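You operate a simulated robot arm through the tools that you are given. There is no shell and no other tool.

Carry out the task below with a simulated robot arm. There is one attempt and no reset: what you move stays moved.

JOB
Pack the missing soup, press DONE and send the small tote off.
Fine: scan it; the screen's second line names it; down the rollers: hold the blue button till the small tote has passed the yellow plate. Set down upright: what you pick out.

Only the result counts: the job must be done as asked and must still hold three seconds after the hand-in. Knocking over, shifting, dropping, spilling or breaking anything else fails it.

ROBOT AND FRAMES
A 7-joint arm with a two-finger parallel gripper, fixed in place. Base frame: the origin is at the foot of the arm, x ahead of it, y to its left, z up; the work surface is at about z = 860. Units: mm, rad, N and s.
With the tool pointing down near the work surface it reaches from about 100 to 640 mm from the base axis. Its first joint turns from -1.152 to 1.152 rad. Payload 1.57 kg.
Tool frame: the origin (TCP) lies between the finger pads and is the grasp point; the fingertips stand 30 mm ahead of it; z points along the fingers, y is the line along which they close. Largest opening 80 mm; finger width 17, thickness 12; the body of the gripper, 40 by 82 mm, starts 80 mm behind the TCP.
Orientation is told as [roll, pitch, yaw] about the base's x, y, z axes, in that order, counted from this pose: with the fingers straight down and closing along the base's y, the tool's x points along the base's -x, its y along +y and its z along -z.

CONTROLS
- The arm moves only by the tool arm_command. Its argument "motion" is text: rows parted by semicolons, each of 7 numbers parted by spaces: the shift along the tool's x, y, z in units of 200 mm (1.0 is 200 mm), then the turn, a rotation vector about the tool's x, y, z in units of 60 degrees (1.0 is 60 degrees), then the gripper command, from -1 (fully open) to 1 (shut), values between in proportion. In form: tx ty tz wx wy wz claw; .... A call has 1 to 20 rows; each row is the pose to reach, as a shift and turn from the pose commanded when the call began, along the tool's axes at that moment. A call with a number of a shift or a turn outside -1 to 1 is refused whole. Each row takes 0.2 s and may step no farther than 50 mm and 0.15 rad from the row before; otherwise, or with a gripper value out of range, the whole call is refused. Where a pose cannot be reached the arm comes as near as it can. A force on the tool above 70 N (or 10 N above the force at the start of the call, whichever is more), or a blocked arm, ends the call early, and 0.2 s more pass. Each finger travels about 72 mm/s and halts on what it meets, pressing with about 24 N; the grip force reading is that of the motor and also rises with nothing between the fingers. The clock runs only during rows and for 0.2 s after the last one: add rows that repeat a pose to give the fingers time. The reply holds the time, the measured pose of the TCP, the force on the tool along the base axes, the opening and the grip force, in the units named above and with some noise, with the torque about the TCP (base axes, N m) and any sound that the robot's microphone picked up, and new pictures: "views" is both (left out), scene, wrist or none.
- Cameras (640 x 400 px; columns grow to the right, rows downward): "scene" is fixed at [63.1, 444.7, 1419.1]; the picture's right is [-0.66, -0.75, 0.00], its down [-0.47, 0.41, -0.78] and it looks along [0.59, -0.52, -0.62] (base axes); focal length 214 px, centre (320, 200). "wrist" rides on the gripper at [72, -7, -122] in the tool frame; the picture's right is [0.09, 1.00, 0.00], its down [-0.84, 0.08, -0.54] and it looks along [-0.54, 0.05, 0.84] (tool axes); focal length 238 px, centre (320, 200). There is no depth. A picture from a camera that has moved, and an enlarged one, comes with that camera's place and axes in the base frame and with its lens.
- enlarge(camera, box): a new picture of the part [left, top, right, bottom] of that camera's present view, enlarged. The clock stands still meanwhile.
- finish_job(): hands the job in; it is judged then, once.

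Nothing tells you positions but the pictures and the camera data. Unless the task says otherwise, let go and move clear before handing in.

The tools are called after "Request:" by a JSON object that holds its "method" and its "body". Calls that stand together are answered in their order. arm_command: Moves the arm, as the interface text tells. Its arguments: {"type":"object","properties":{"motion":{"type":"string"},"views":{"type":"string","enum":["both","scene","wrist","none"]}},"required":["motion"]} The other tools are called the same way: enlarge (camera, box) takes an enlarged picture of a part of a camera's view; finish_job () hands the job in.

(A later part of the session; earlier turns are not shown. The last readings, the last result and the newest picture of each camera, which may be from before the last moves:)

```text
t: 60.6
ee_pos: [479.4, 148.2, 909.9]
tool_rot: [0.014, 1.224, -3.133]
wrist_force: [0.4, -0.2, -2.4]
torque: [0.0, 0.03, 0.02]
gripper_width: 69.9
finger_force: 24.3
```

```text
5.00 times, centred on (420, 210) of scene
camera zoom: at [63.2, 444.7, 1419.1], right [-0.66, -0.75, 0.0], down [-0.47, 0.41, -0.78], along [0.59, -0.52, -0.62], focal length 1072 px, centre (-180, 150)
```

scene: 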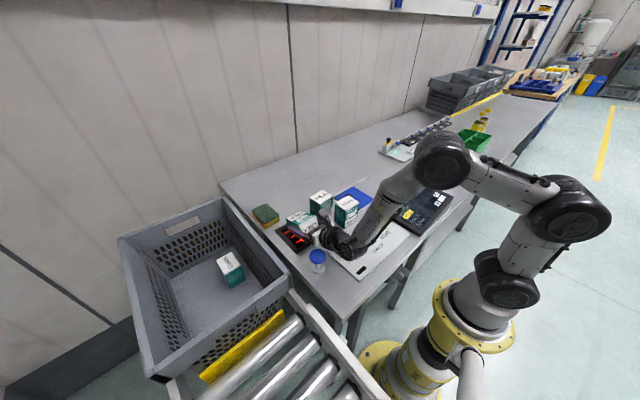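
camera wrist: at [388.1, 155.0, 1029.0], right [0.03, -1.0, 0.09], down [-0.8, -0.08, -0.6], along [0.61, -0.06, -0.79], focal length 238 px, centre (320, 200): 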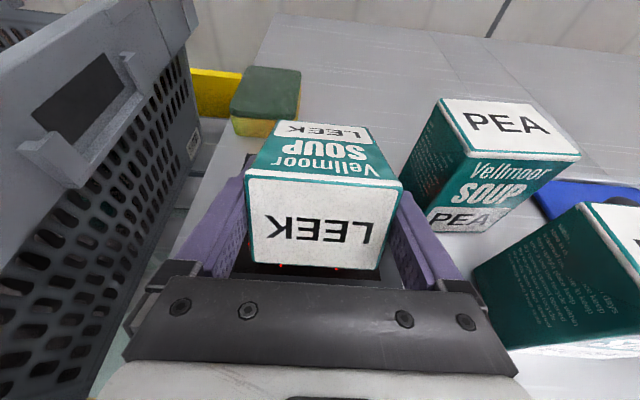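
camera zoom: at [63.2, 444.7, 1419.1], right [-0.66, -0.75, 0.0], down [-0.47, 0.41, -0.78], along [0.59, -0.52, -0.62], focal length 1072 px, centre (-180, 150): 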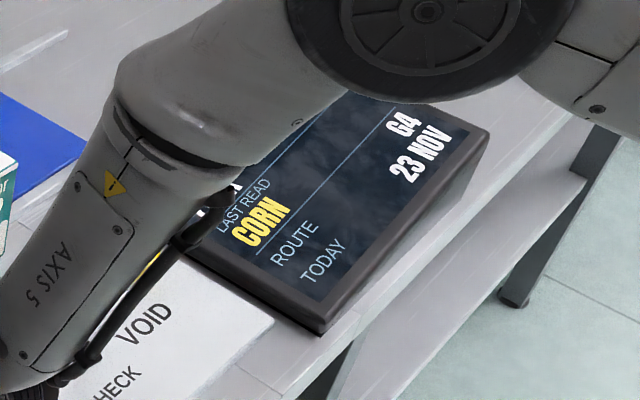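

Still unread. One untested case is a centred, nearly square code at a short distance. I'll rise, turn the heading 8° left to pass beside the blue button, and tilt to about 85°.

Request:
{"method": "arm_command", "body": {"motion": "0.1 0 -0.05 0 0 0 1; 0.194 0.015 -0.124 0 0 0 1; 0.194 0.015 -0.124 0.033 0.063 -0.007 1; 0.194 0.015 -0.124 0.066 0.125 -0.015 1; 0.194 0.015 -0.124 0.098 0.188 -0.022 1; 0.194 0.015 -0.124 0.131 0.25 -0.029 1; 0.194 0.015 -0.124 0.131 0.25 -0.029 1"}}

Request:
{"method": "enlarge", "body": {"camera": "scene", "box": [260, 170, 400, 280]}}

```text
t: 62.2
ee_pos: [470.1, 145.4, 955.0]
tool_rot: [0.056, 1.487, -2.947]
wrist_force: [-0.5, -0.3, -2.9]
torque: [-0.02, 0.05, -0.03]
gripper_width: 69.8
finger_force: 23.8
camera wrist: at [352.8, 135.9, 1038.8], right [0.14, -0.98, 0.1], down [-0.59, -0.16, -0.79], along [0.79, 0.05, -0.61], focal length 238 px, centre (320, 200)
```

scene: 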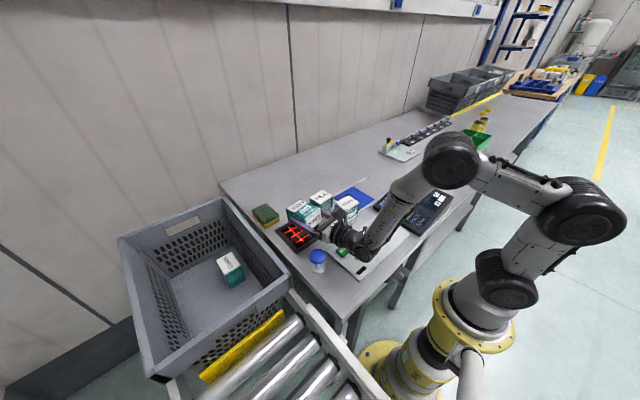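
wrist: 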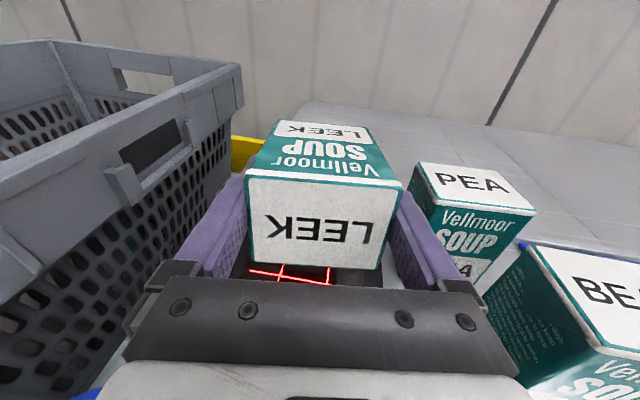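

```text
3.64 times, centred on (330, 225) of scene
camera zoom: at [63.2, 444.7, 1419.1], right [-0.66, -0.75, 0.0], down [-0.47, 0.41, -0.78], along [0.59, -0.52, -0.62], focal length 780 px, centre (284, 109)
```

zoom: 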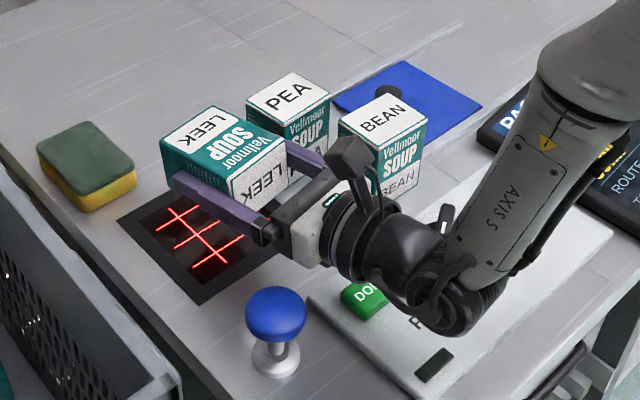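

The gripper now clears the blue button, with DONE well below. I'll descend slowly by 30 mm with the code centred and nearly square.

Request:
{"method": "arm_command", "body": {"motion": "-0.02 0 0.002 0 0 0 1; -0.04 0 0.003 0 0 0 1; -0.06 0 0.005 0 0 0 1; -0.08 0 0.007 0 0 0 1; -0.1 0 0.008 0 0 0 1; -0.12 0 0.01 0 0 0 1; -0.135 0 0.011 0 0 0 1; -0.15 0 0.0125 0 0 0 1; -0.15 0 0.0125 0 0 0 1; -0.15 0 0.0125 0 0 0 1; -0.15 0 0.0125 0 0 0 1"}}

Request:
{"method": "enlarge", "body": {"camera": "scene", "box": [260, 170, 400, 280]}}

```text
t: 64.6
ee_pos: [470.8, 145.6, 925.3]
tool_rot: [0.057, 1.485, -2.95]
wrist_force: [-0.3, 0.6, -2.8]
torque: [-0.01, 0.03, 0.02]
gripper_width: 70.0
finger_force: 23.3
camera wrist: at [353.3, 136.0, 1008.8], right [0.14, -0.99, 0.1], down [-0.6, -0.16, -0.79], along [0.79, 0.05, -0.61], focal length 238 px, centre (320, 200)
```

scene: 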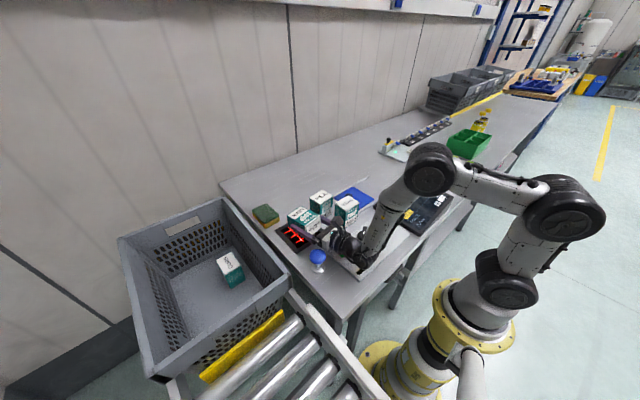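
wrist: 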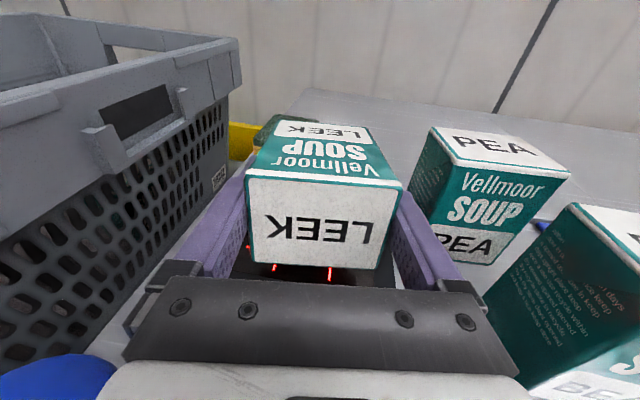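

```text
3.64 times, centred on (330, 225) of scene
camera zoom: at [63.2, 444.7, 1419.1], right [-0.66, -0.75, 0.0], down [-0.47, 0.41, -0.78], along [0.59, -0.52, -0.62], focal length 780 px, centre (284, 109)
```

zoom: 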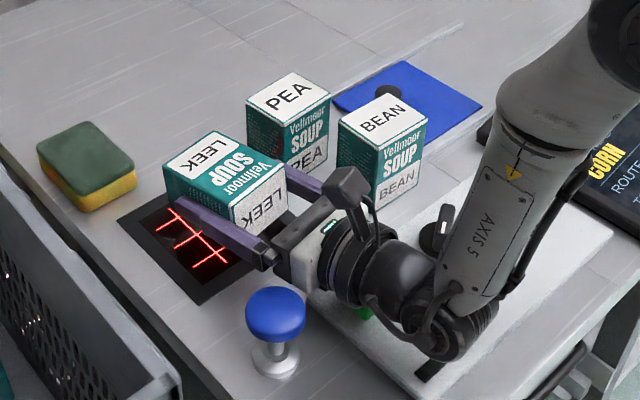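

Still nothing centred and square between 60 and 32 mm. The read angle might be tilted instead, so I'll pivot the box about the barcode point from 85° down to 45° over the window centre, pausing along the way.

Request:
{"method": "arm_command", "body": {"motion": "0.0223 0 0.0212 0 -0.1333 0 1; 0.0223 0 0.0212 0 -0.1333 0 1; 0.0223 0 0.0212 0 -0.1333 0 1; 0.0415 0 0.0452 0 -0.2667 0 1; 0.0415 0 0.0452 0 -0.2667 0 1; 0.0415 0 0.0452 0 -0.2667 0 1; 0.057 0 0.0717 0 -0.4 0 1; 0.057 0 0.0717 0 -0.4 0 1; 0.057 0 0.0717 0 -0.4 0 1; 0.0688 0 0.1 0 -0.5333 0 1; 0.0688 0 0.1 0 -0.5333 0 1; 0.0688 0 0.1 0 -0.5333 0 1; 0.0765 0 0.13 0 -0.6667 0 1; 0.0765 0 0.13 0 -0.6667 0 1; 0.0765 0 0.13 0 -0.6667 0 1"}}

Request:
{"method": "enlarge", "body": {"camera": "scene", "box": [260, 150, 420, 280]}}

```text
t: 67.8
ee_pos: [496.1, 147.2, 937.9]
tool_rot: [0.008, 0.784, -3.003]
wrist_force: [-0.2, -0.1, -2.4]
torque: [-0.02, 0.0, -0.03]
gripper_width: 69.9
finger_force: 24.4
camera wrist: at [458.6, 150.4, 1076.7], right [0.2, -0.98, 0.07], down [-0.96, -0.21, -0.21], along [0.22, -0.03, -0.98], focal length 238 px, centre (320, 200)
```

scene: 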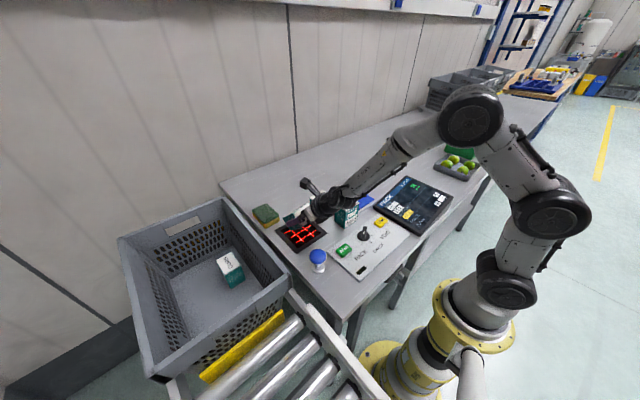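
wrist: 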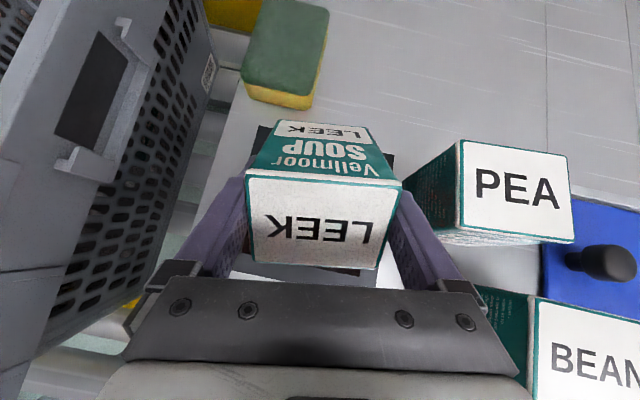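

```text
3.08 times, centred on (340, 215) of scene
camera zoom: at [63.2, 444.7, 1419.1], right [-0.66, -0.75, 0.0], down [-0.47, 0.41, -0.78], along [0.59, -0.52, -0.62], focal length 660 px, centre (258, 154)
```

zoom: 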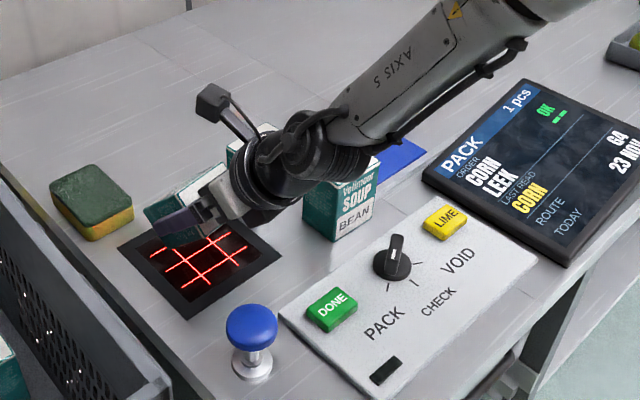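

No read at any tilt from 85° to 45°. I now have a clear view of the panel, so I'll check the dial and the panel indicator again in detail.

Request:
{"method": "enlarge", "body": {"camera": "scene", "box": [340, 215, 400, 280]}}

Request:
{"method": "enlarge", "body": {"camera": "scene", "box": [285, 205, 345, 260]}}

Request:
{"method": "enlarge", "body": {"camera": "scene", "box": [385, 170, 460, 240]}}

```text
6.15 times, centred on (370, 248) of scene
camera zoom: at [63.2, 444.7, 1419.1], right [-0.66, -0.75, 0.0], down [-0.47, 0.41, -0.78], along [0.59, -0.52, -0.62], focal length 1320 px, centre (12, -92)
```

zoom: 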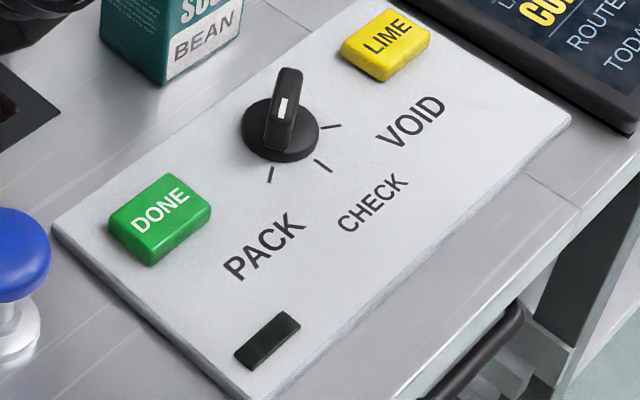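

```text
7.27 times, centred on (315, 232) of scene
camera zoom: at [63.2, 444.7, 1419.1], right [-0.66, -0.75, 0.0], down [-0.47, 0.41, -0.78], along [0.59, -0.52, -0.62], focal length 1560 px, centre (356, -36)
```

zoom: 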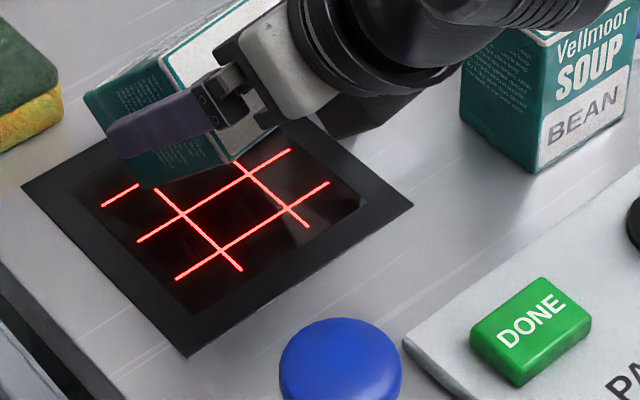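

```text
5.71 times, centred on (422, 205) of scene
camera zoom: at [63.2, 444.7, 1419.1], right [-0.66, -0.75, 0.0], down [-0.47, 0.41, -0.78], along [0.59, -0.52, -0.62], focal length 1226 px, centre (-266, 171)
```

zoom: 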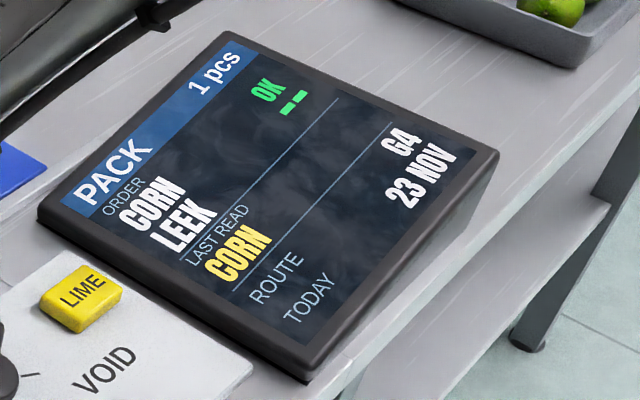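

The dial is on PACK and the screen is unchanged. The one case left is the code almost flat on the glass. I'll rise and reorient to 82° with the gripper drawn back over the panel edge so its body clears both buttons.

Request:
{"method": "arm_command", "body": {"motion": "0.078 0 -0.078 0 0 0 1; 0.039 -0.003 -0.117 0 0.123 0 1; 0 -0.005 -0.156 0 0.247 0 1; -0.039 -0.008 -0.195 0 0.37 0 1; -0.078 -0.01 -0.234 0 0.493 0 1; -0.117 -0.013 -0.273 0 0.617 0 1; -0.117 -0.013 -0.273 0 0.617 0 1"}}

Request:
{"method": "enlarge", "body": {"camera": "scene", "box": [260, 170, 400, 280]}}

```text
t: 69.4
ee_pos: [442.2, 144.5, 960.1]
tool_rot: [0.032, 1.433, -2.973]
wrist_force: [-0.9, -0.5, -2.8]
torque: [0.01, -0.01, 0.0]
gripper_width: 69.9
finger_force: 23.9
camera wrist: at [329.2, 135.3, 1049.1], right [0.15, -0.98, 0.1], down [-0.63, -0.17, -0.75], along [0.76, 0.05, -0.65], focal length 238 px, centre (320, 200)
```

scene: 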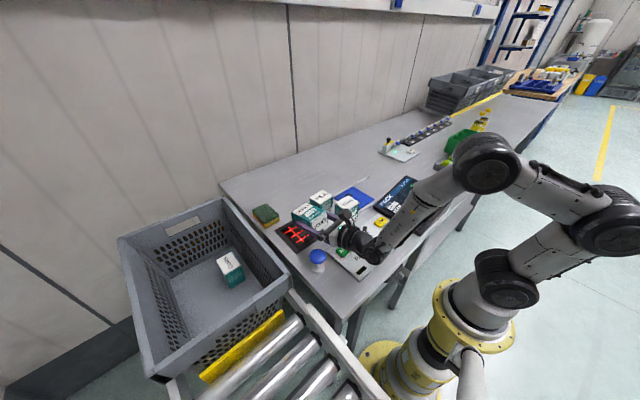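
wrist: 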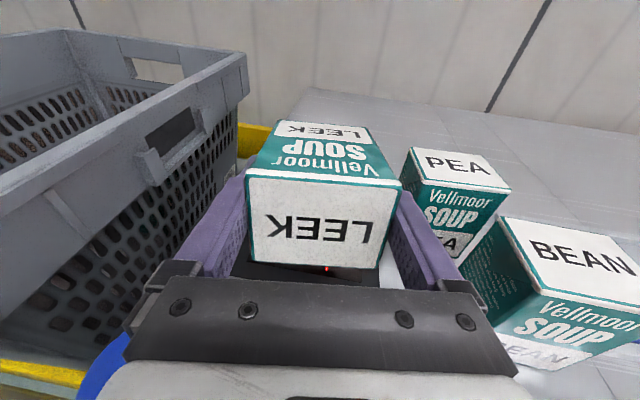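

```text
3.64 times, centred on (330, 225) of scene
camera zoom: at [63.2, 444.7, 1419.1], right [-0.66, -0.75, 0.0], down [-0.47, 0.41, -0.78], along [0.59, -0.52, -0.62], focal length 780 px, centre (284, 109)
```

zoom: 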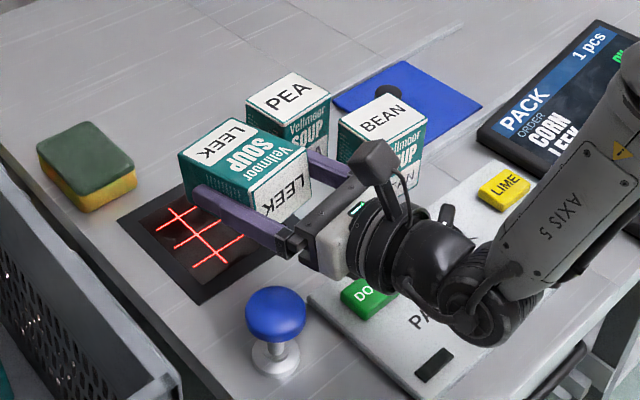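

The tilt is 82° and both buttons look clear of the gripper body. I'll descend slowly to z 915 and check.

Request:
{"method": "arm_command", "body": {"motion": "-0.03 0.005 0.004 0 0 0 1; -0.06 0.01 0.008 0 0 0 1; -0.09 0.015 0.011 0 0 0 1; -0.12 0.015 0.015 0 0 0 1; -0.15 0.015 0.019 0 0 0 1; -0.18 0.015 0.023 0 0 0 1; -0.205 0.015 0.026 0 0 0 1; -0.223 0.015 0.028 0 0 0 1; -0.223 0.015 0.028 0 0 0 1; -0.223 0.015 0.028 0 0 0 1"}}

Request:
{"method": "enlarge", "body": {"camera": "scene", "box": [260, 170, 400, 280]}}

```text
t: 71.6
ee_pos: [440.8, 140.7, 916.4]
tool_rot: [0.032, 1.435, -2.975]
wrist_force: [3.6, -3.0, 1.4]
torque: [0.17, 0.38, 0.18]
gripper_width: 70.1
finger_force: 24.3
camera wrist: at [329.1, 132.3, 1005.0], right [0.15, -0.98, 0.1], down [-0.63, -0.17, -0.75], along [0.76, 0.05, -0.65], focal length 238 px, centre (320, 200)
```

scene: 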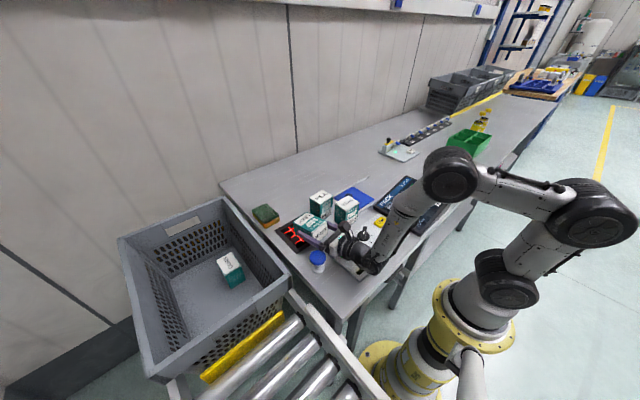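
wrist: 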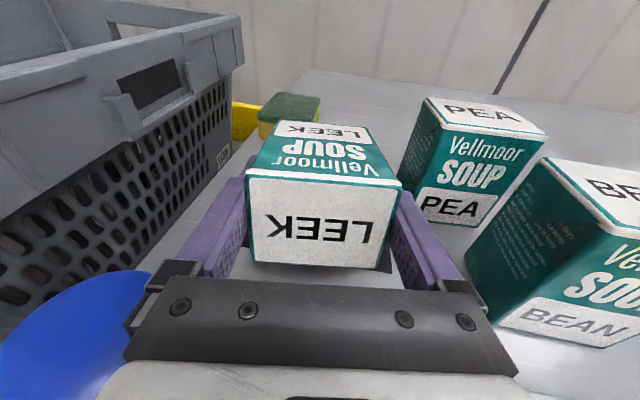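

```text
3.64 times, centred on (330, 225) of scene
camera zoom: at [63.2, 444.5, 1419.2], right [-0.66, -0.75, 0.0], down [-0.47, 0.41, -0.78], along [0.59, -0.52, -0.62], focal length 780 px, centre (284, 109)
```

zoom: 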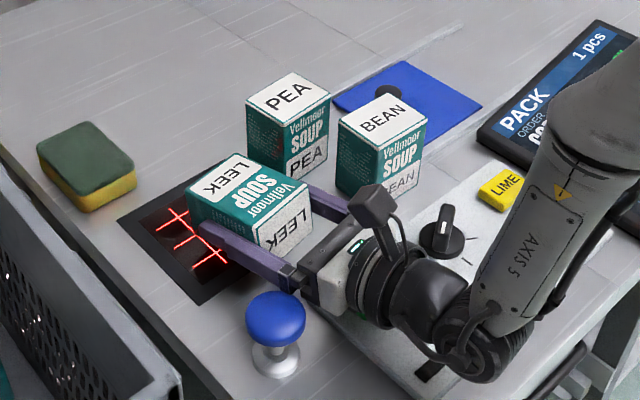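

The finger carriage has touched the blue button's edge at about (352, 181). I'll back up at once and check that the tote hasn't moved.

Request:
{"method": "arm_command", "body": {"motion": "0.05 0.005 0 0 0 0 1; 0.1 0.01 0 0 0 0 1; 0.2 0.01 -0.01 0 0 0 1; 0.2 0.01 -0.01 0 0 0 1"}}

Request:
{"method": "enlarge", "body": {"camera": "scene", "box": [110, 180, 370, 400]}}

```text
t: 72.6
ee_pos: [446.1, 138.4, 955.4]
tool_rot: [0.038, 1.43, -2.969]
wrist_force: [-0.2, -0.1, -2.8]
torque: [0.03, 0.03, 0.0]
gripper_width: 69.8
finger_force: 23.9
camera wrist: at [333.2, 130.7, 1044.7], right [0.15, -0.98, 0.1], down [-0.64, -0.17, -0.75], along [0.76, 0.05, -0.65], focal length 238 px, centre (320, 200)
```

scene: 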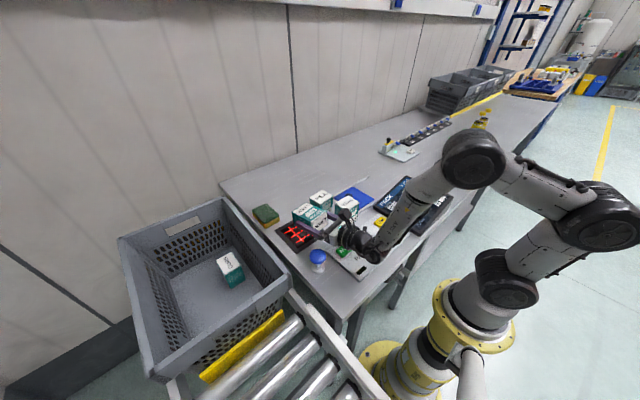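
wrist: 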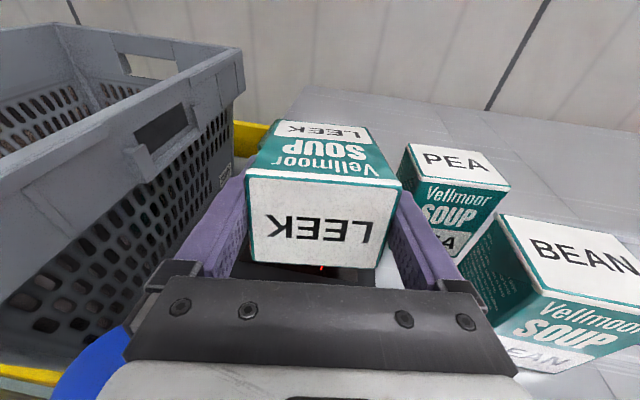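

```text
1.82 times, centred on (240, 290) of scene
camera zoom: at [63.2, 444.7, 1419.1], right [-0.66, -0.75, 0.0], down [-0.47, 0.41, -0.78], along [0.59, -0.52, -0.62], focal length 390 px, centre (466, 36)
```

zoom: 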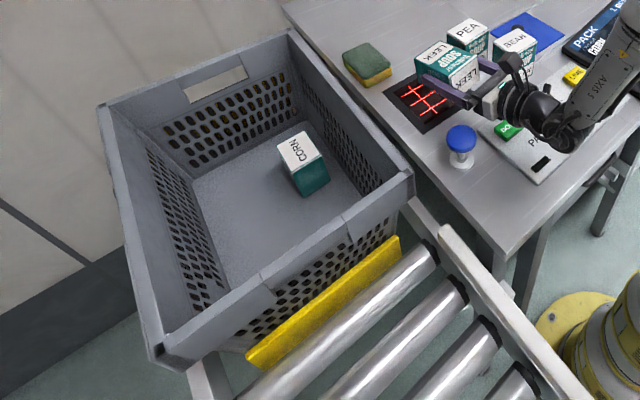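

The tote and plate are unchanged and the contact is cleared. I'll try a proper swipe across the window at a safe height, first along x, then along y.

Request:
{"method": "arm_command", "body": {"motion": "0.0135 0.0168 0.0976 0 0 0 1; 0.027 0.0336 0.195 0 0 0 1; 0.0405 0.05 0.293 0 0 0 1; 0.054 0.067 0.39 0 0 0 1; 0.0405 0.05 0.293 0 0 0 1; 0.027 0.0336 0.195 0 0 0 1; 0.029 -0.065 0.212 0 0 0 1; 0.032 -0.164 0.228 0 0 0 1; 0.034 -0.213 0.24 0 0 0 1; 0.032 -0.164 0.228 0 0 0 1; 0.029 -0.065 0.212 0 0 0 1; 0.027 0.0336 0.195 0 0 0 1; 0.025 0.132 0.178 0 0 0 1; 0.027 0.0336 0.195 0 0 0 1; 0.027 0.0336 0.195 0 0 0 1", "views": "scene"}}

```text
t: 75.8
ee_pos: [484.0, 137.8, 954.8]
tool_rot: [0.038, 1.433, -2.967]
wrist_force: [-0.2, 0.2, -3.0]
torque: [-0.01, 0.03, -0.01]
gripper_width: 69.8
finger_force: 23.9
out of reach, approached as far as the arm can: row 13
```

scene: 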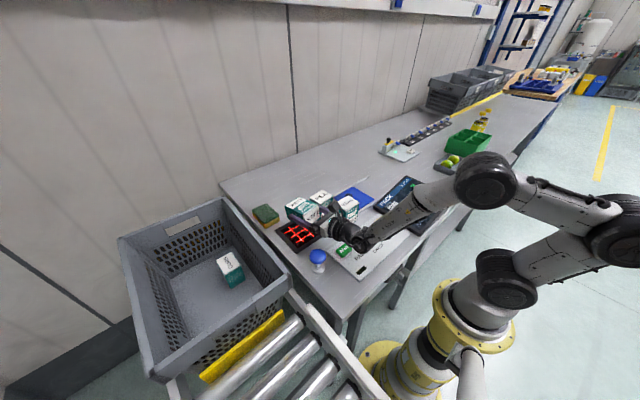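

Swiping doesn't read either. I'll lift away and examine the scanner glass itself, in case something on it blocks the beams.

Request:
{"method": "arm_command", "body": {"motion": "0.2 0 -0.05 0 0 0 1; 0.4 0 -0.1 0 0 0 1; 0.6 0 -0.15 0 0 0 1; 0.8 0 -0.2 0 0 0 1; 0.9 0 -0.25 0 0 0 1; 0.9 0 -0.25 0 0 0 1"}}

Request:
{"method": "enlarge", "body": {"camera": "scene", "box": [270, 205, 340, 260]}}

```text
t: 77.2
ee_pos: [459.2, 136.0, 1140.3]
tool_rot: [0.034, 1.431, -2.97]
wrist_force: [0.1, 0.3, -1.3]
torque: [0.0, 0.03, 0.0]
gripper_width: 69.6
finger_force: 23.7
camera wrist: at [347.1, 127.2, 1229.7], right [0.15, -0.98, 0.1], down [-0.64, -0.17, -0.75], along [0.76, 0.05, -0.65], focal length 238 px, centre (320, 200)
```

scene: 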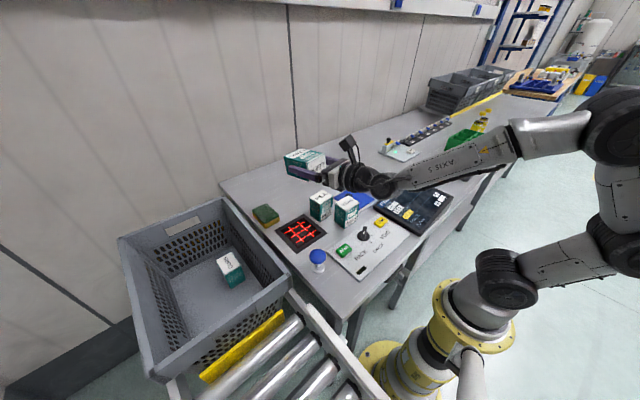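
wrist: 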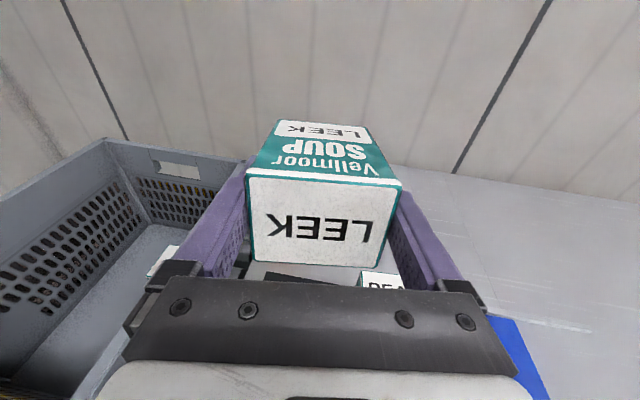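

```text
7.27 times, centred on (305, 232) of scene
camera zoom: at [63.2, 444.7, 1419.1], right [-0.66, -0.75, 0.0], down [-0.47, 0.41, -0.78], along [0.59, -0.52, -0.62], focal length 1560 px, centre (429, -36)
```

zoom: 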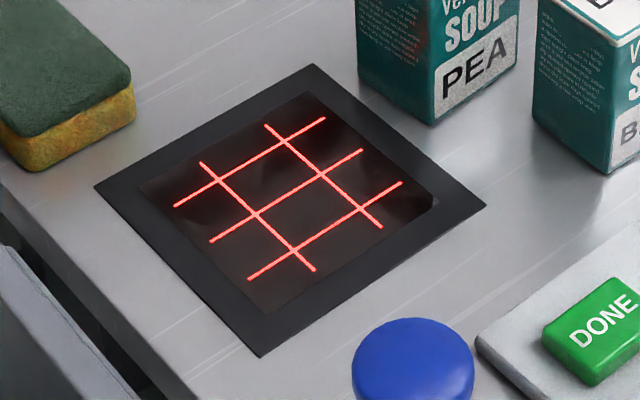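

The glass looks clear. As a cheap check I'll bring the box back upright over the window and lower it close, in case the underside also carries a code.

Request:
{"method": "arm_command", "body": {"motion": "0 0 0 0 -0.125 0 1; 0 0 0 0 -0.25 0 1; 0 0 0 0 -0.375 0 1; 0 0 0 0 -0.5 0 1; 0 0 0 0 -0.625 0 1; 0 0 0 0 -0.75 0 1; 0 0 0 0 -0.875 0 1; 0 0 0 0 -1.0 0 1", "views": "none"}}

Request:
{"method": "arm_command", "body": {"motion": "0 0 0 0 -0.125 0 1; 0 0 0 0 -0.25 0 1; 0 0 0 0 -0.366 0 1; 0 0 0 0 -0.366 0 1", "views": "both"}}

```text
t: 79.0
ee_pos: [459.7, 135.3, 1140.9]
tool_rot: [0.006, 0.385, -3.004]
wrist_force: [-0.7, 0.4, -2.6]
torque: [0.0, -0.02, 0.0]
gripper_width: 69.8
finger_force: 24.2
out of reach, approached as far as the arm can: row 4
```

```text
t: 80.0
ee_pos: [459.1, 135.6, 1139.8]
tool_rot: [0.006, 0.0, -3.005]
wrist_force: [0.7, 0.0, -1.9]
torque: [-0.03, -0.01, -0.03]
gripper_width: 69.7
finger_force: 24.0
camera wrist: at [528.9, 151.9, 1263.6], right [0.23, -0.97, 0.0], down [-0.82, -0.19, 0.54], along [-0.53, -0.13, -0.84], focal length 238 px, centre (320, 200)
```

scene: 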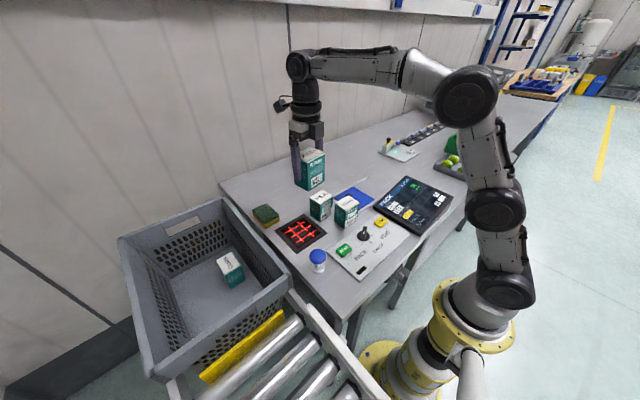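
wrist: 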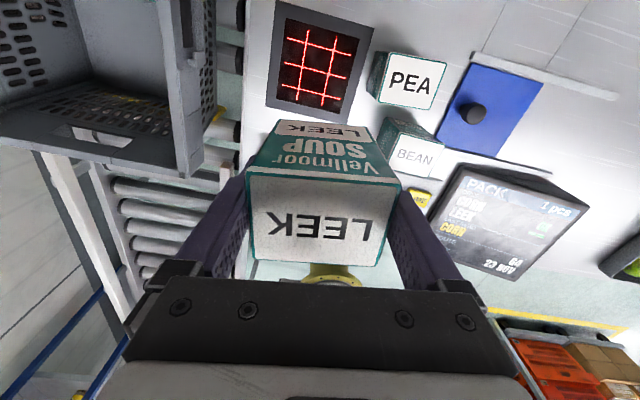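

The back of LEEK faces the scene camera again. I'll look at the barcode itself and at the scanner from above.

Request:
{"method": "enlarge", "body": {"camera": "scene", "box": [285, 140, 335, 195]}}

Request:
{"method": "enlarge", "body": {"camera": "wrist", "box": [250, 0, 390, 120]}}

```text
7.27 times, centred on (310, 168) of scene
camera zoom: at [63.2, 444.7, 1419.1], right [-0.66, -0.75, 0.0], down [-0.47, 0.41, -0.78], along [0.59, -0.52, -0.62], focal length 1560 px, centre (393, 436)
```

zoom: 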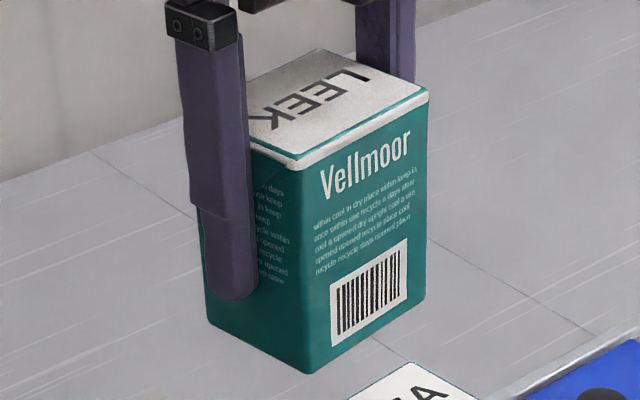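

```text
3.33 times, centred on (320, 60) of wrist
camera zoom: at [528.9, 151.9, 1263.6], right [0.23, -0.97, 0.0], down [-0.82, -0.19, 0.54], along [-0.53, -0.13, -0.84], focal length 794 px, centre (320, 667)
```

zoom: 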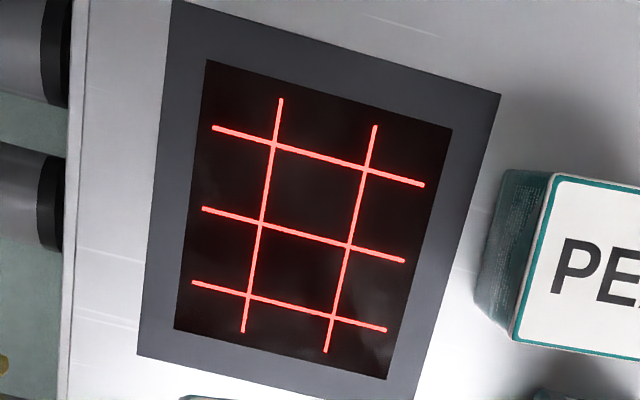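

The barcode is plainly readable. I'll check the other devices on the bench to be sure the red grid really is the reader.

Request:
{"method": "enlarge", "body": {"camera": "scene", "box": [370, 105, 460, 170]}}

Request:
{"method": "enlarge", "body": {"camera": "scene", "box": [425, 60, 640, 190]}}

Request:
{"method": "enlarge", "body": {"camera": "scene", "box": [320, 175, 400, 235]}}

```text
6.15 times, centred on (415, 138) of scene
camera zoom: at [63.2, 444.7, 1419.1], right [-0.66, -0.75, 0.0], down [-0.47, 0.41, -0.78], along [0.59, -0.52, -0.62], focal length 1320 px, centre (-265, 585)
```

zoom: 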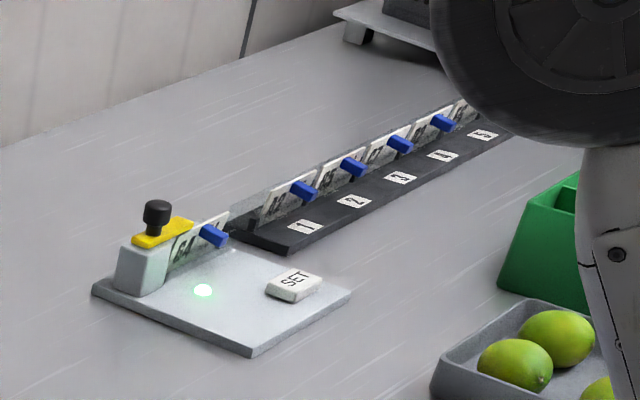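

```text
2.98 times, centred on (532, 125) of scene
camera zoom: at [63.2, 444.7, 1419.1], right [-0.66, -0.75, 0.0], down [-0.47, 0.41, -0.78], along [0.59, -0.52, -0.62], focal length 638 px, centre (-313, 423)
```

zoom: 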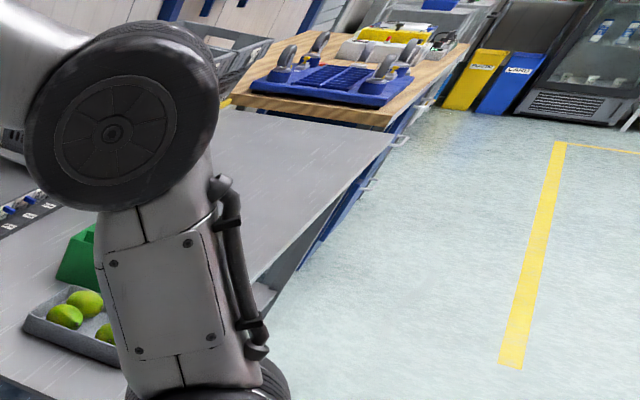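

```text
6.67 times, centred on (360, 205) of scene
camera zoom: at [63.2, 444.7, 1419.1], right [-0.66, -0.75, 0.0], down [-0.47, 0.41, -0.78], along [0.59, -0.52, -0.62], focal length 1430 px, centre (53, 167)
```

zoom: 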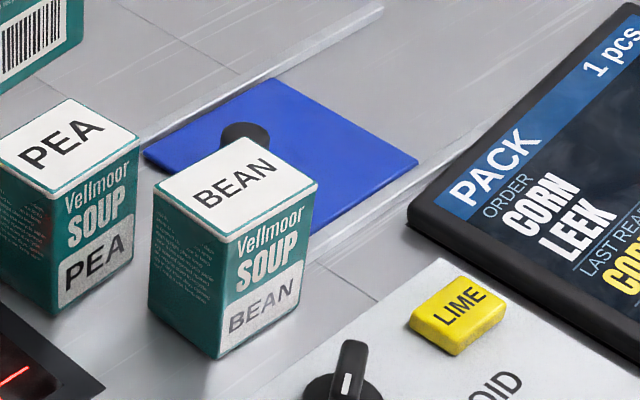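

The other fixture is a route-label holder, so the red grid is the scanner. I'll lower the box upright to just above the glass as the quick test.

Request:
{"method": "arm_command", "body": {"motion": "0.043 -0.007 0.2 0 0 0 1; 0.087 -0.014 0.4 0 0 0 1; 0.13 -0.022 0.6 0 0 0 1; 0.174 -0.029 0.8 0 0 0 1; 0.217 -0.036 0.95 0 0 0 1; 0.217 -0.036 0.975 0 0 0 1; 0.217 -0.036 0.975 0 0 0 1", "views": "none"}}

Request:
{"method": "arm_command", "body": {"motion": "0 0 0.03 0 0 0 1; 0 0 0.06 0 0 0 1; 0 0 0.09 0 0 0 1; 0 0 0.09 0 0 0 1; 0 0 0.09 0 0 0 1; 0 0 0.09 0 0 0 1; 0 0 0.09 0 0 0 1; 0 0 0.09 0 0 0 1", "views": "both"}}

```text
t: 81.6
ee_pos: [502.6, 147.1, 945.4]
tool_rot: [0.006, 0.002, -3.008]
wrist_force: [0.2, -0.5, -2.2]
torque: [-0.01, 0.01, -0.01]
gripper_width: 70.0
finger_force: 24.2
```

```text
t: 83.4
ee_pos: [503.1, 147.9, 928.2]
tool_rot: [0.005, 0.002, -3.005]
wrist_force: [-0.6, -0.2, -2.5]
torque: [0.0, -0.03, -0.04]
gripper_width: 69.8
finger_force: 24.6
camera wrist: at [571.6, 163.6, 1051.3], right [0.23, -0.97, 0.01], down [-0.82, -0.19, 0.54], along [-0.53, -0.13, -0.84], focal length 238 px, centre (320, 200)
```

scene: 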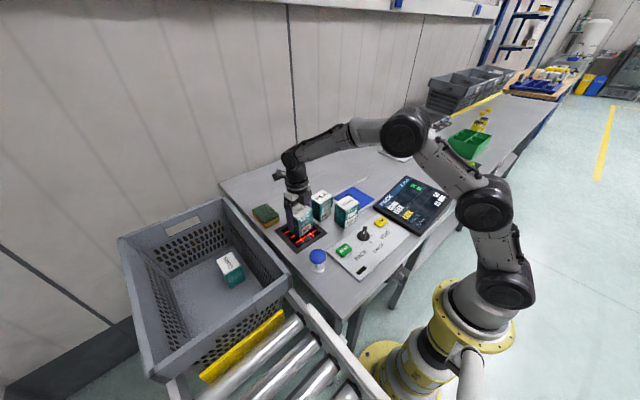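
wrist: 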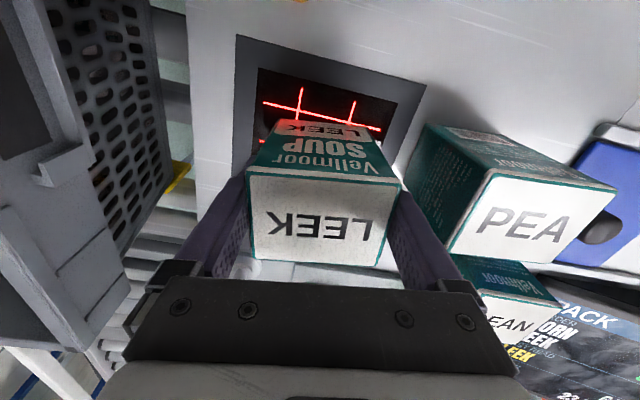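

The yellow LAST READ text on the screen may have changed. I'll enlarge it.

Request:
{"method": "enlarge", "body": {"camera": "wrist", "box": [480, 280, 640, 400]}}

Request:
{"method": "enlarge", "body": {"camera": "scene", "box": [370, 165, 460, 240]}}

```text
3.33 times, centred on (560, 340) of wrist
camera zoom: at [571.6, 163.6, 1051.3], right [0.23, -0.97, 0.01], down [-0.82, -0.19, 0.54], along [-0.53, -0.13, -0.84], focal length 794 px, centre (-480, -267)
```

zoom: 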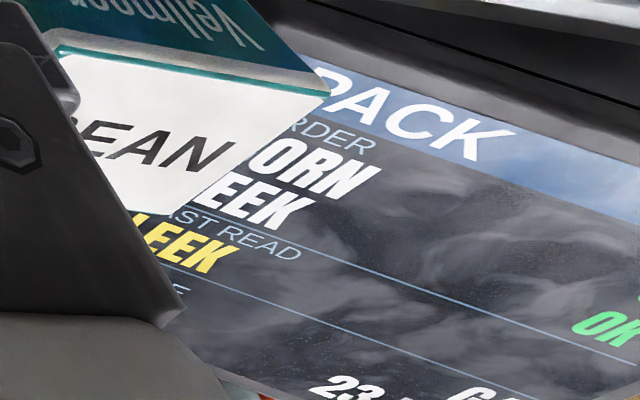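

```text
5.33 times, centred on (415, 202) of scene
camera zoom: at [63.2, 444.7, 1419.1], right [-0.66, -0.75, 0.0], down [-0.47, 0.41, -0.78], along [0.59, -0.52, -0.62], focal length 1144 px, centre (-187, 187)
```

zoom: 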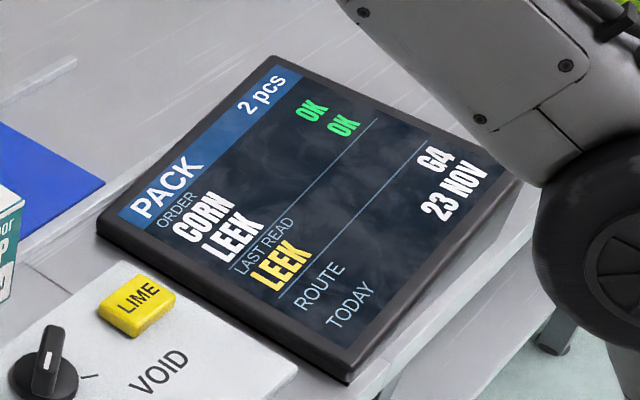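

It's read: LAST READ shows LEEK, 2 pcs, both lines OK. Next I'll lift straight up away from the scanner and carry LEEK over the tote.

Request:
{"method": "arm_command", "body": {"motion": "0 0 -0.15 0 0 0 1; 0 0 -0.35 0 0 0 1; 0 0 -0.55 0 0 0 1; 0 0 -0.75 0 0 0 1; 0 0 -0.95 0 0 0 1; 0 0 -0.95 0 0 0 1", "views": "none"}}

Request:
{"method": "arm_command", "body": {"motion": "-0.02 -0.15 0 0 0 0 1; -0.03 -0.35 0 0 0 0 1; -0.05 -0.55 0 0 0 0 1; -0.06 -0.75 0 0 0 0 1; -0.07 -0.9 0 0 0 0 1; -0.07 -0.9 0 0 0 0 1", "views": "both"}}

```text
t: 84.8
ee_pos: [503.2, 147.9, 1118.3]
tool_rot: [0.003, 0.003, -3.006]
wrist_force: [-0.4, -0.5, -3.0]
torque: [0.01, 0.0, 0.03]
gripper_width: 69.8
finger_force: 24.2
```

```text
t: 86.2
ee_pos: [464.0, 324.8, 1115.6]
tool_rot: [0.005, 0.001, -3.008]
wrist_force: [0.1, 0.1, -2.6]
torque: [-0.02, -0.01, 0.01]
gripper_width: 69.7
finger_force: 23.9
camera wrist: at [533.2, 341.3, 1239.8], right [0.23, -0.97, 0.01], down [-0.82, -0.19, 0.54], along [-0.53, -0.13, -0.84], focal length 238 px, centre (320, 200)
```

scene: 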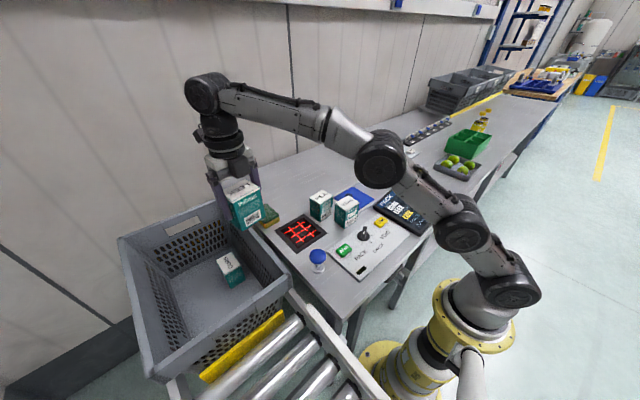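
wrist: 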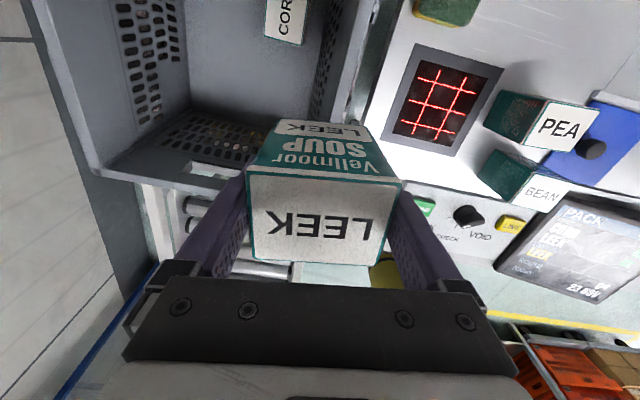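

CORN's top is at about z 844 with its near face at x 528, which puts the tote floor near z 752. I'll move LEEK over a clear spot at about (435, 400), align it and start down.

Request:
{"method": "arm_command", "body": {"motion": "-0.03 -0.13 0 0 0 0.044 1; -0.06 -0.26 0 0 0 0.087 1; -0.094 -0.391 0 0 0 0.131 1; -0.094 -0.391 0 0 0 0.131 1", "views": "none"}}

Request:
{"method": "arm_command", "body": {"motion": "0 0 0.15 0 0 0 1; 0 0 0.35 0 0 0 1; 0 0 0.55 0 0 0 1; 0 0 0.7 0 0 0 1; 0 0 0.7 0 0 0 1", "views": "both"}}

```text
t: 87.2
ee_pos: [430.6, 395.6, 1112.3]
tool_rot: [0.005, 0.005, 3.138]
wrist_force: [-0.4, -0.4, -3.5]
torque: [0.01, 0.0, 0.02]
gripper_width: 69.6
finger_force: 23.6
out of reach, approached as far as the arm can: row 3, 4
```

```text
t: 88.4
ee_pos: [430.1, 392.9, 972.6]
tool_rot: [0.003, 0.003, 3.14]
wrist_force: [-0.8, 0.1, -2.8]
torque: [-0.01, -0.03, 0.01]
gripper_width: 70.1
finger_force: 23.3
camera wrist: at [500.1, 400.2, 1095.2], right [0.09, -1.0, 0.0], down [-0.84, -0.07, 0.54], along [-0.54, -0.05, -0.84], focal length 238 px, centre (320, 200)
```

scene: 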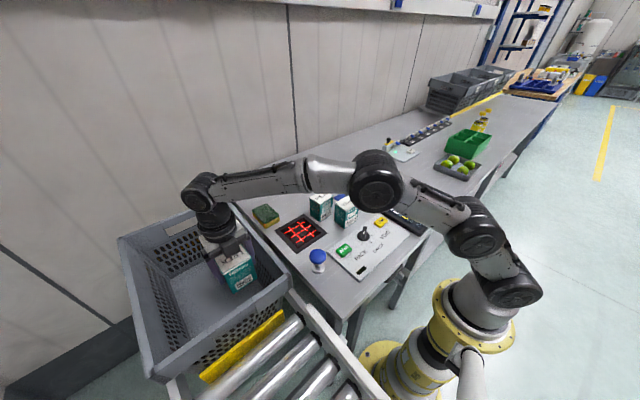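
wrist: 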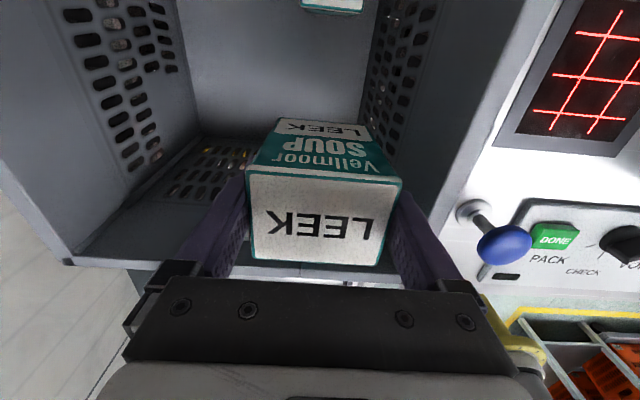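

The box is entering the tote with clear walls all round. I'll go down to z 850 and check the forearm's clearance to the tote rim.

Request:
{"method": "arm_command", "body": {"motion": "0 0 0.15 0 0 0 1; 0 0 0.3 0 0 0 1; 0 0 0.45 0 0 0 1; 0 0 0.6 0 0 0 1; 0 0 0.6 0 0 0 1"}}

Request:
{"method": "enlarge", "body": {"camera": "scene", "box": [110, 150, 400, 380]}}

```text
t: 89.6
ee_pos: [430.0, 391.8, 850.6]
tool_rot: [0.005, 0.003, 3.138]
wrist_force: [0.3, 0.0, -3.7]
torque: [0.01, 0.02, 0.0]
gripper_width: 69.9
finger_force: 24.0
camera wrist: at [500.2, 399.7, 974.7], right [0.09, -1.0, 0.01], down [-0.84, -0.07, 0.54], along [-0.54, -0.05, -0.84], focal length 238 px, centre (320, 200)
```

scene: 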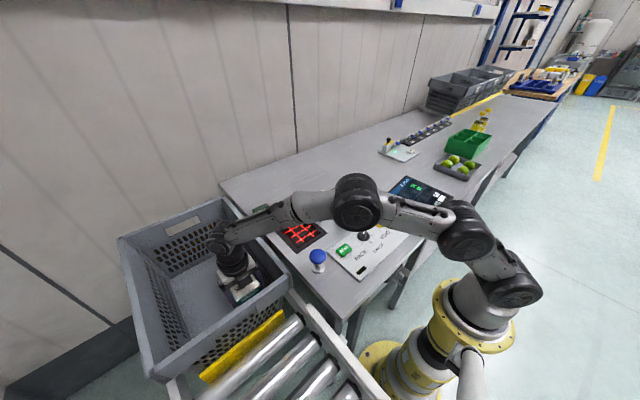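
wrist: 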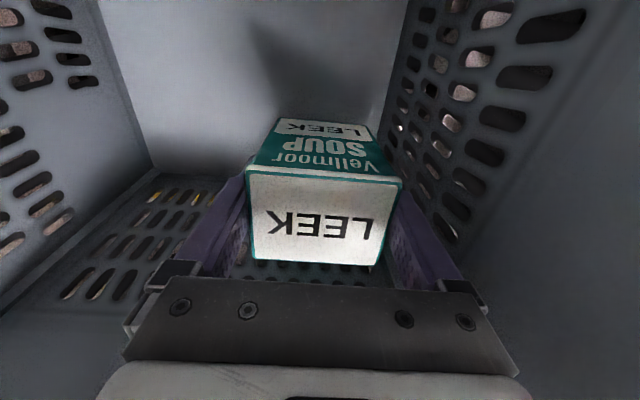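

```text
1.74 times, centred on (255, 265) of scene
camera zoom: at [63.2, 444.7, 1419.1], right [-0.66, -0.75, 0.0], down [-0.47, 0.41, -0.78], along [0.59, -0.52, -0.62], focal length 373 px, centre (433, 87)
```

zoom: 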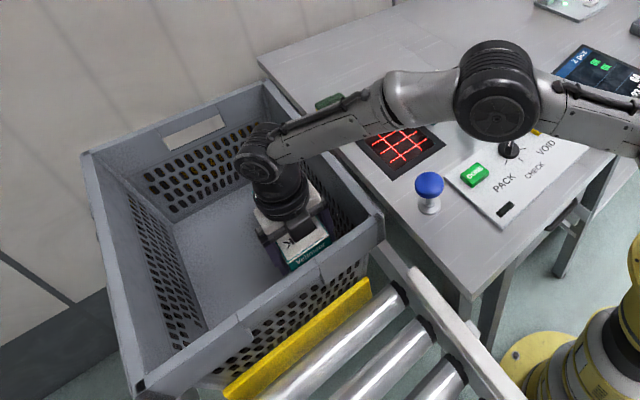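

The forearm clears the rim with plenty of height. I'll descend to z 815 and then feel for the floor in small steps.

Request:
{"method": "arm_command", "body": {"motion": "0 0 0.05 0 0 0 1; 0 0 0.1 0 0 0 1; 0 0 0.14 0 0 0 1; 0 0 0.165 0 0 0 1; 0 0 0.165 0 0 0 1", "views": "wrist"}}

```text
t: 90.8
ee_pos: [430.1, 393.7, 819.7]
tool_rot: [0.004, 0.004, 3.14]
wrist_force: [0.7, 0.4, -3.1]
torque: [-0.02, 0.0, 0.03]
gripper_width: 69.9
finger_force: 23.9
camera wrist: at [500.5, 399.6, 942.8], right [0.09, -1.0, 0.0], down [-0.84, -0.07, 0.54], along [-0.54, -0.05, -0.84], focal length 238 px, centre (320, 200)
```

wrist: 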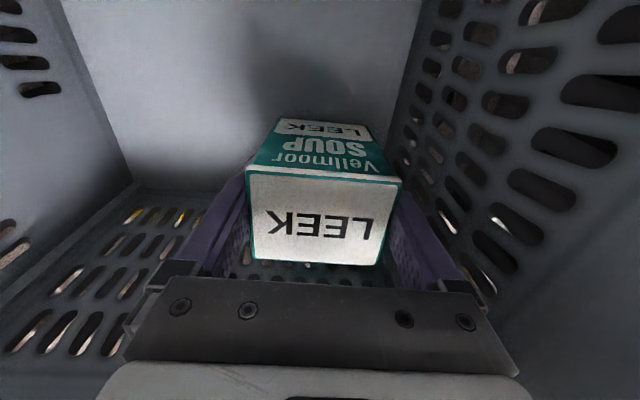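

No contact yet. I'll step down 5 mm at a time.

Request:
{"method": "arm_command", "body": {"motion": "0 0 0.01 0 0 0 1; 0 0 0.02 0 0 0 1; 0 0 0.03 0 0 0 1; 0 0 0.03 0 0 0 1", "views": "none"}}

Request:
{"method": "arm_command", "body": {"motion": "0 0 0.01 0 0 0 1; 0 0 0.02 0 0 0 1; 0 0 0.02 0 0 0 1", "views": "none"}}

```text
t: 91.8
ee_pos: [430.8, 392.4, 813.3]
tool_rot: [0.005, 0.005, 3.14]
wrist_force: [1.0, 0.3, -2.7]
torque: [0.02, 0.03, -0.01]
gripper_width: 70.1
finger_force: 24.0
```

```text
t: 92.6
ee_pos: [429.8, 393.1, 808.8]
tool_rot: [0.006, 0.002, 3.142]
wrist_force: [0.0, -0.7, -2.5]
torque: [0.03, -0.01, -0.01]
gripper_width: 69.7
finger_force: 24.0
```

Request:
{"method": "arm_command", "body": {"motion": "0 0 0.01 0 0 0 1; 0 0 0.02 0 0 0 1; 0 0 0.02 0 0 0 1", "views": "none"}}

```text
t: 93.4
ee_pos: [430.1, 392.6, 804.3]
tool_rot: [0.004, 0.002, 3.138]
wrist_force: [0.0, -0.5, -1.6]
torque: [0.0, 0.02, -0.03]
gripper_width: 69.9
finger_force: 23.9
```

The vertical force is starting to drop slightly. I'll continue in 3 mm steps.

Request:
{"method": "arm_command", "body": {"motion": "0 0 0.007 0 0 0 1; 0 0 0.015 0 0 0 1; 0 0 0.015 0 0 0 1", "views": "none"}}

```text
t: 94.2
ee_pos: [431.7, 394.5, 804.8]
tool_rot: [0.001, 0.006, 3.14]
wrist_force: [-0.5, -0.3, 7.8]
torque: [0.37, -0.25, 0.05]
gripper_width: 70.0
finger_force: 23.7
```

The box has landed: the floor pushes back with about 11 N at TCP z 804. I'll ease off 2 mm and open the fingers to release it.

Request:
{"method": "arm_command", "body": {"motion": "0 0 -0.01 0 0 0 1; 0 0 -0.01 0 0 0 1; 0 0 -0.01 0 0 0 0; 0 0 -0.01 0 0 0 -1; 0 0 -0.01 0 0 0 -1; 0 0 -0.01 0 0 0 -1", "views": "both"}}

Request:
{"method": "enlarge", "body": {"camera": "wrist", "box": [200, 80, 440, 290]}}

```text
t: 95.6
ee_pos: [430.6, 393.3, 804.5]
tool_rot: [0.004, 0.002, 3.139]
wrist_force: [0.3, -0.6, -0.8]
torque: [-0.02, -0.01, 0.01]
gripper_width: 79.9
finger_force: 0.0
camera wrist: at [500.3, 399.5, 928.1], right [0.09, -1.0, 0.01], down [-0.84, -0.07, 0.54], along [-0.54, -0.05, -0.84], focal length 238 px, centre (320, 200)
```

scene: 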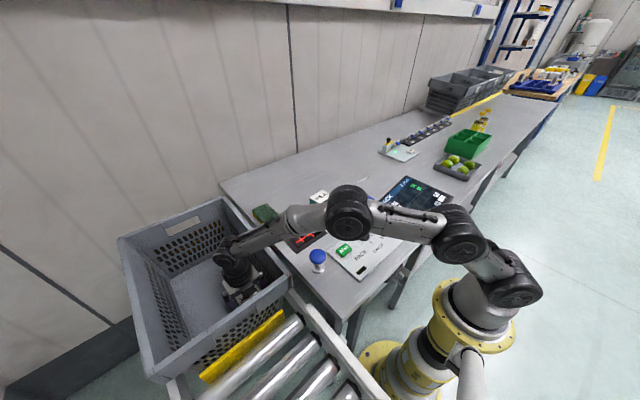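
wrist: 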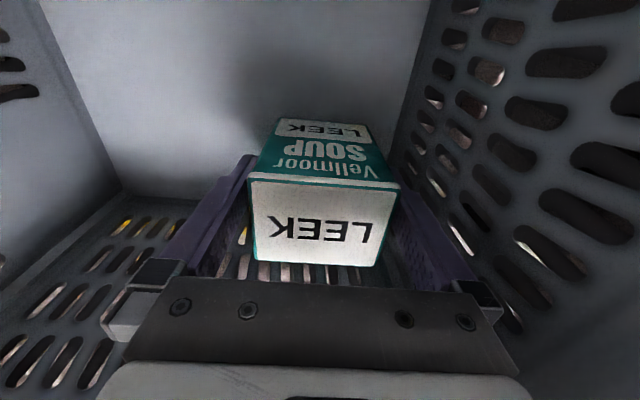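

```text
1.90 times, centred on (320, 185) of wrist
camera zoom: at [500.3, 399.5, 928.1], right [0.09, -1.0, 0.01], down [-0.84, -0.07, 0.54], along [-0.54, -0.05, -0.84], focal length 454 px, centre (320, 229)
```

zoom: 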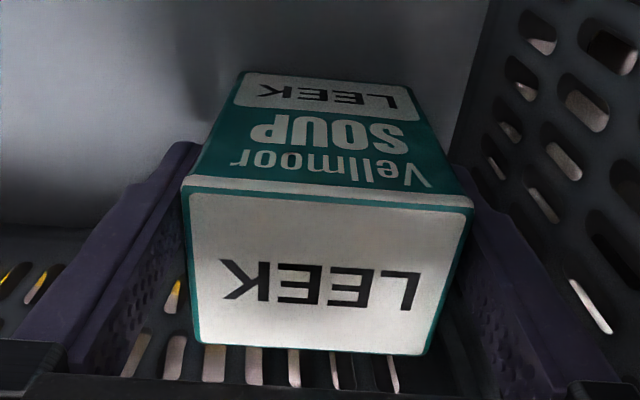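

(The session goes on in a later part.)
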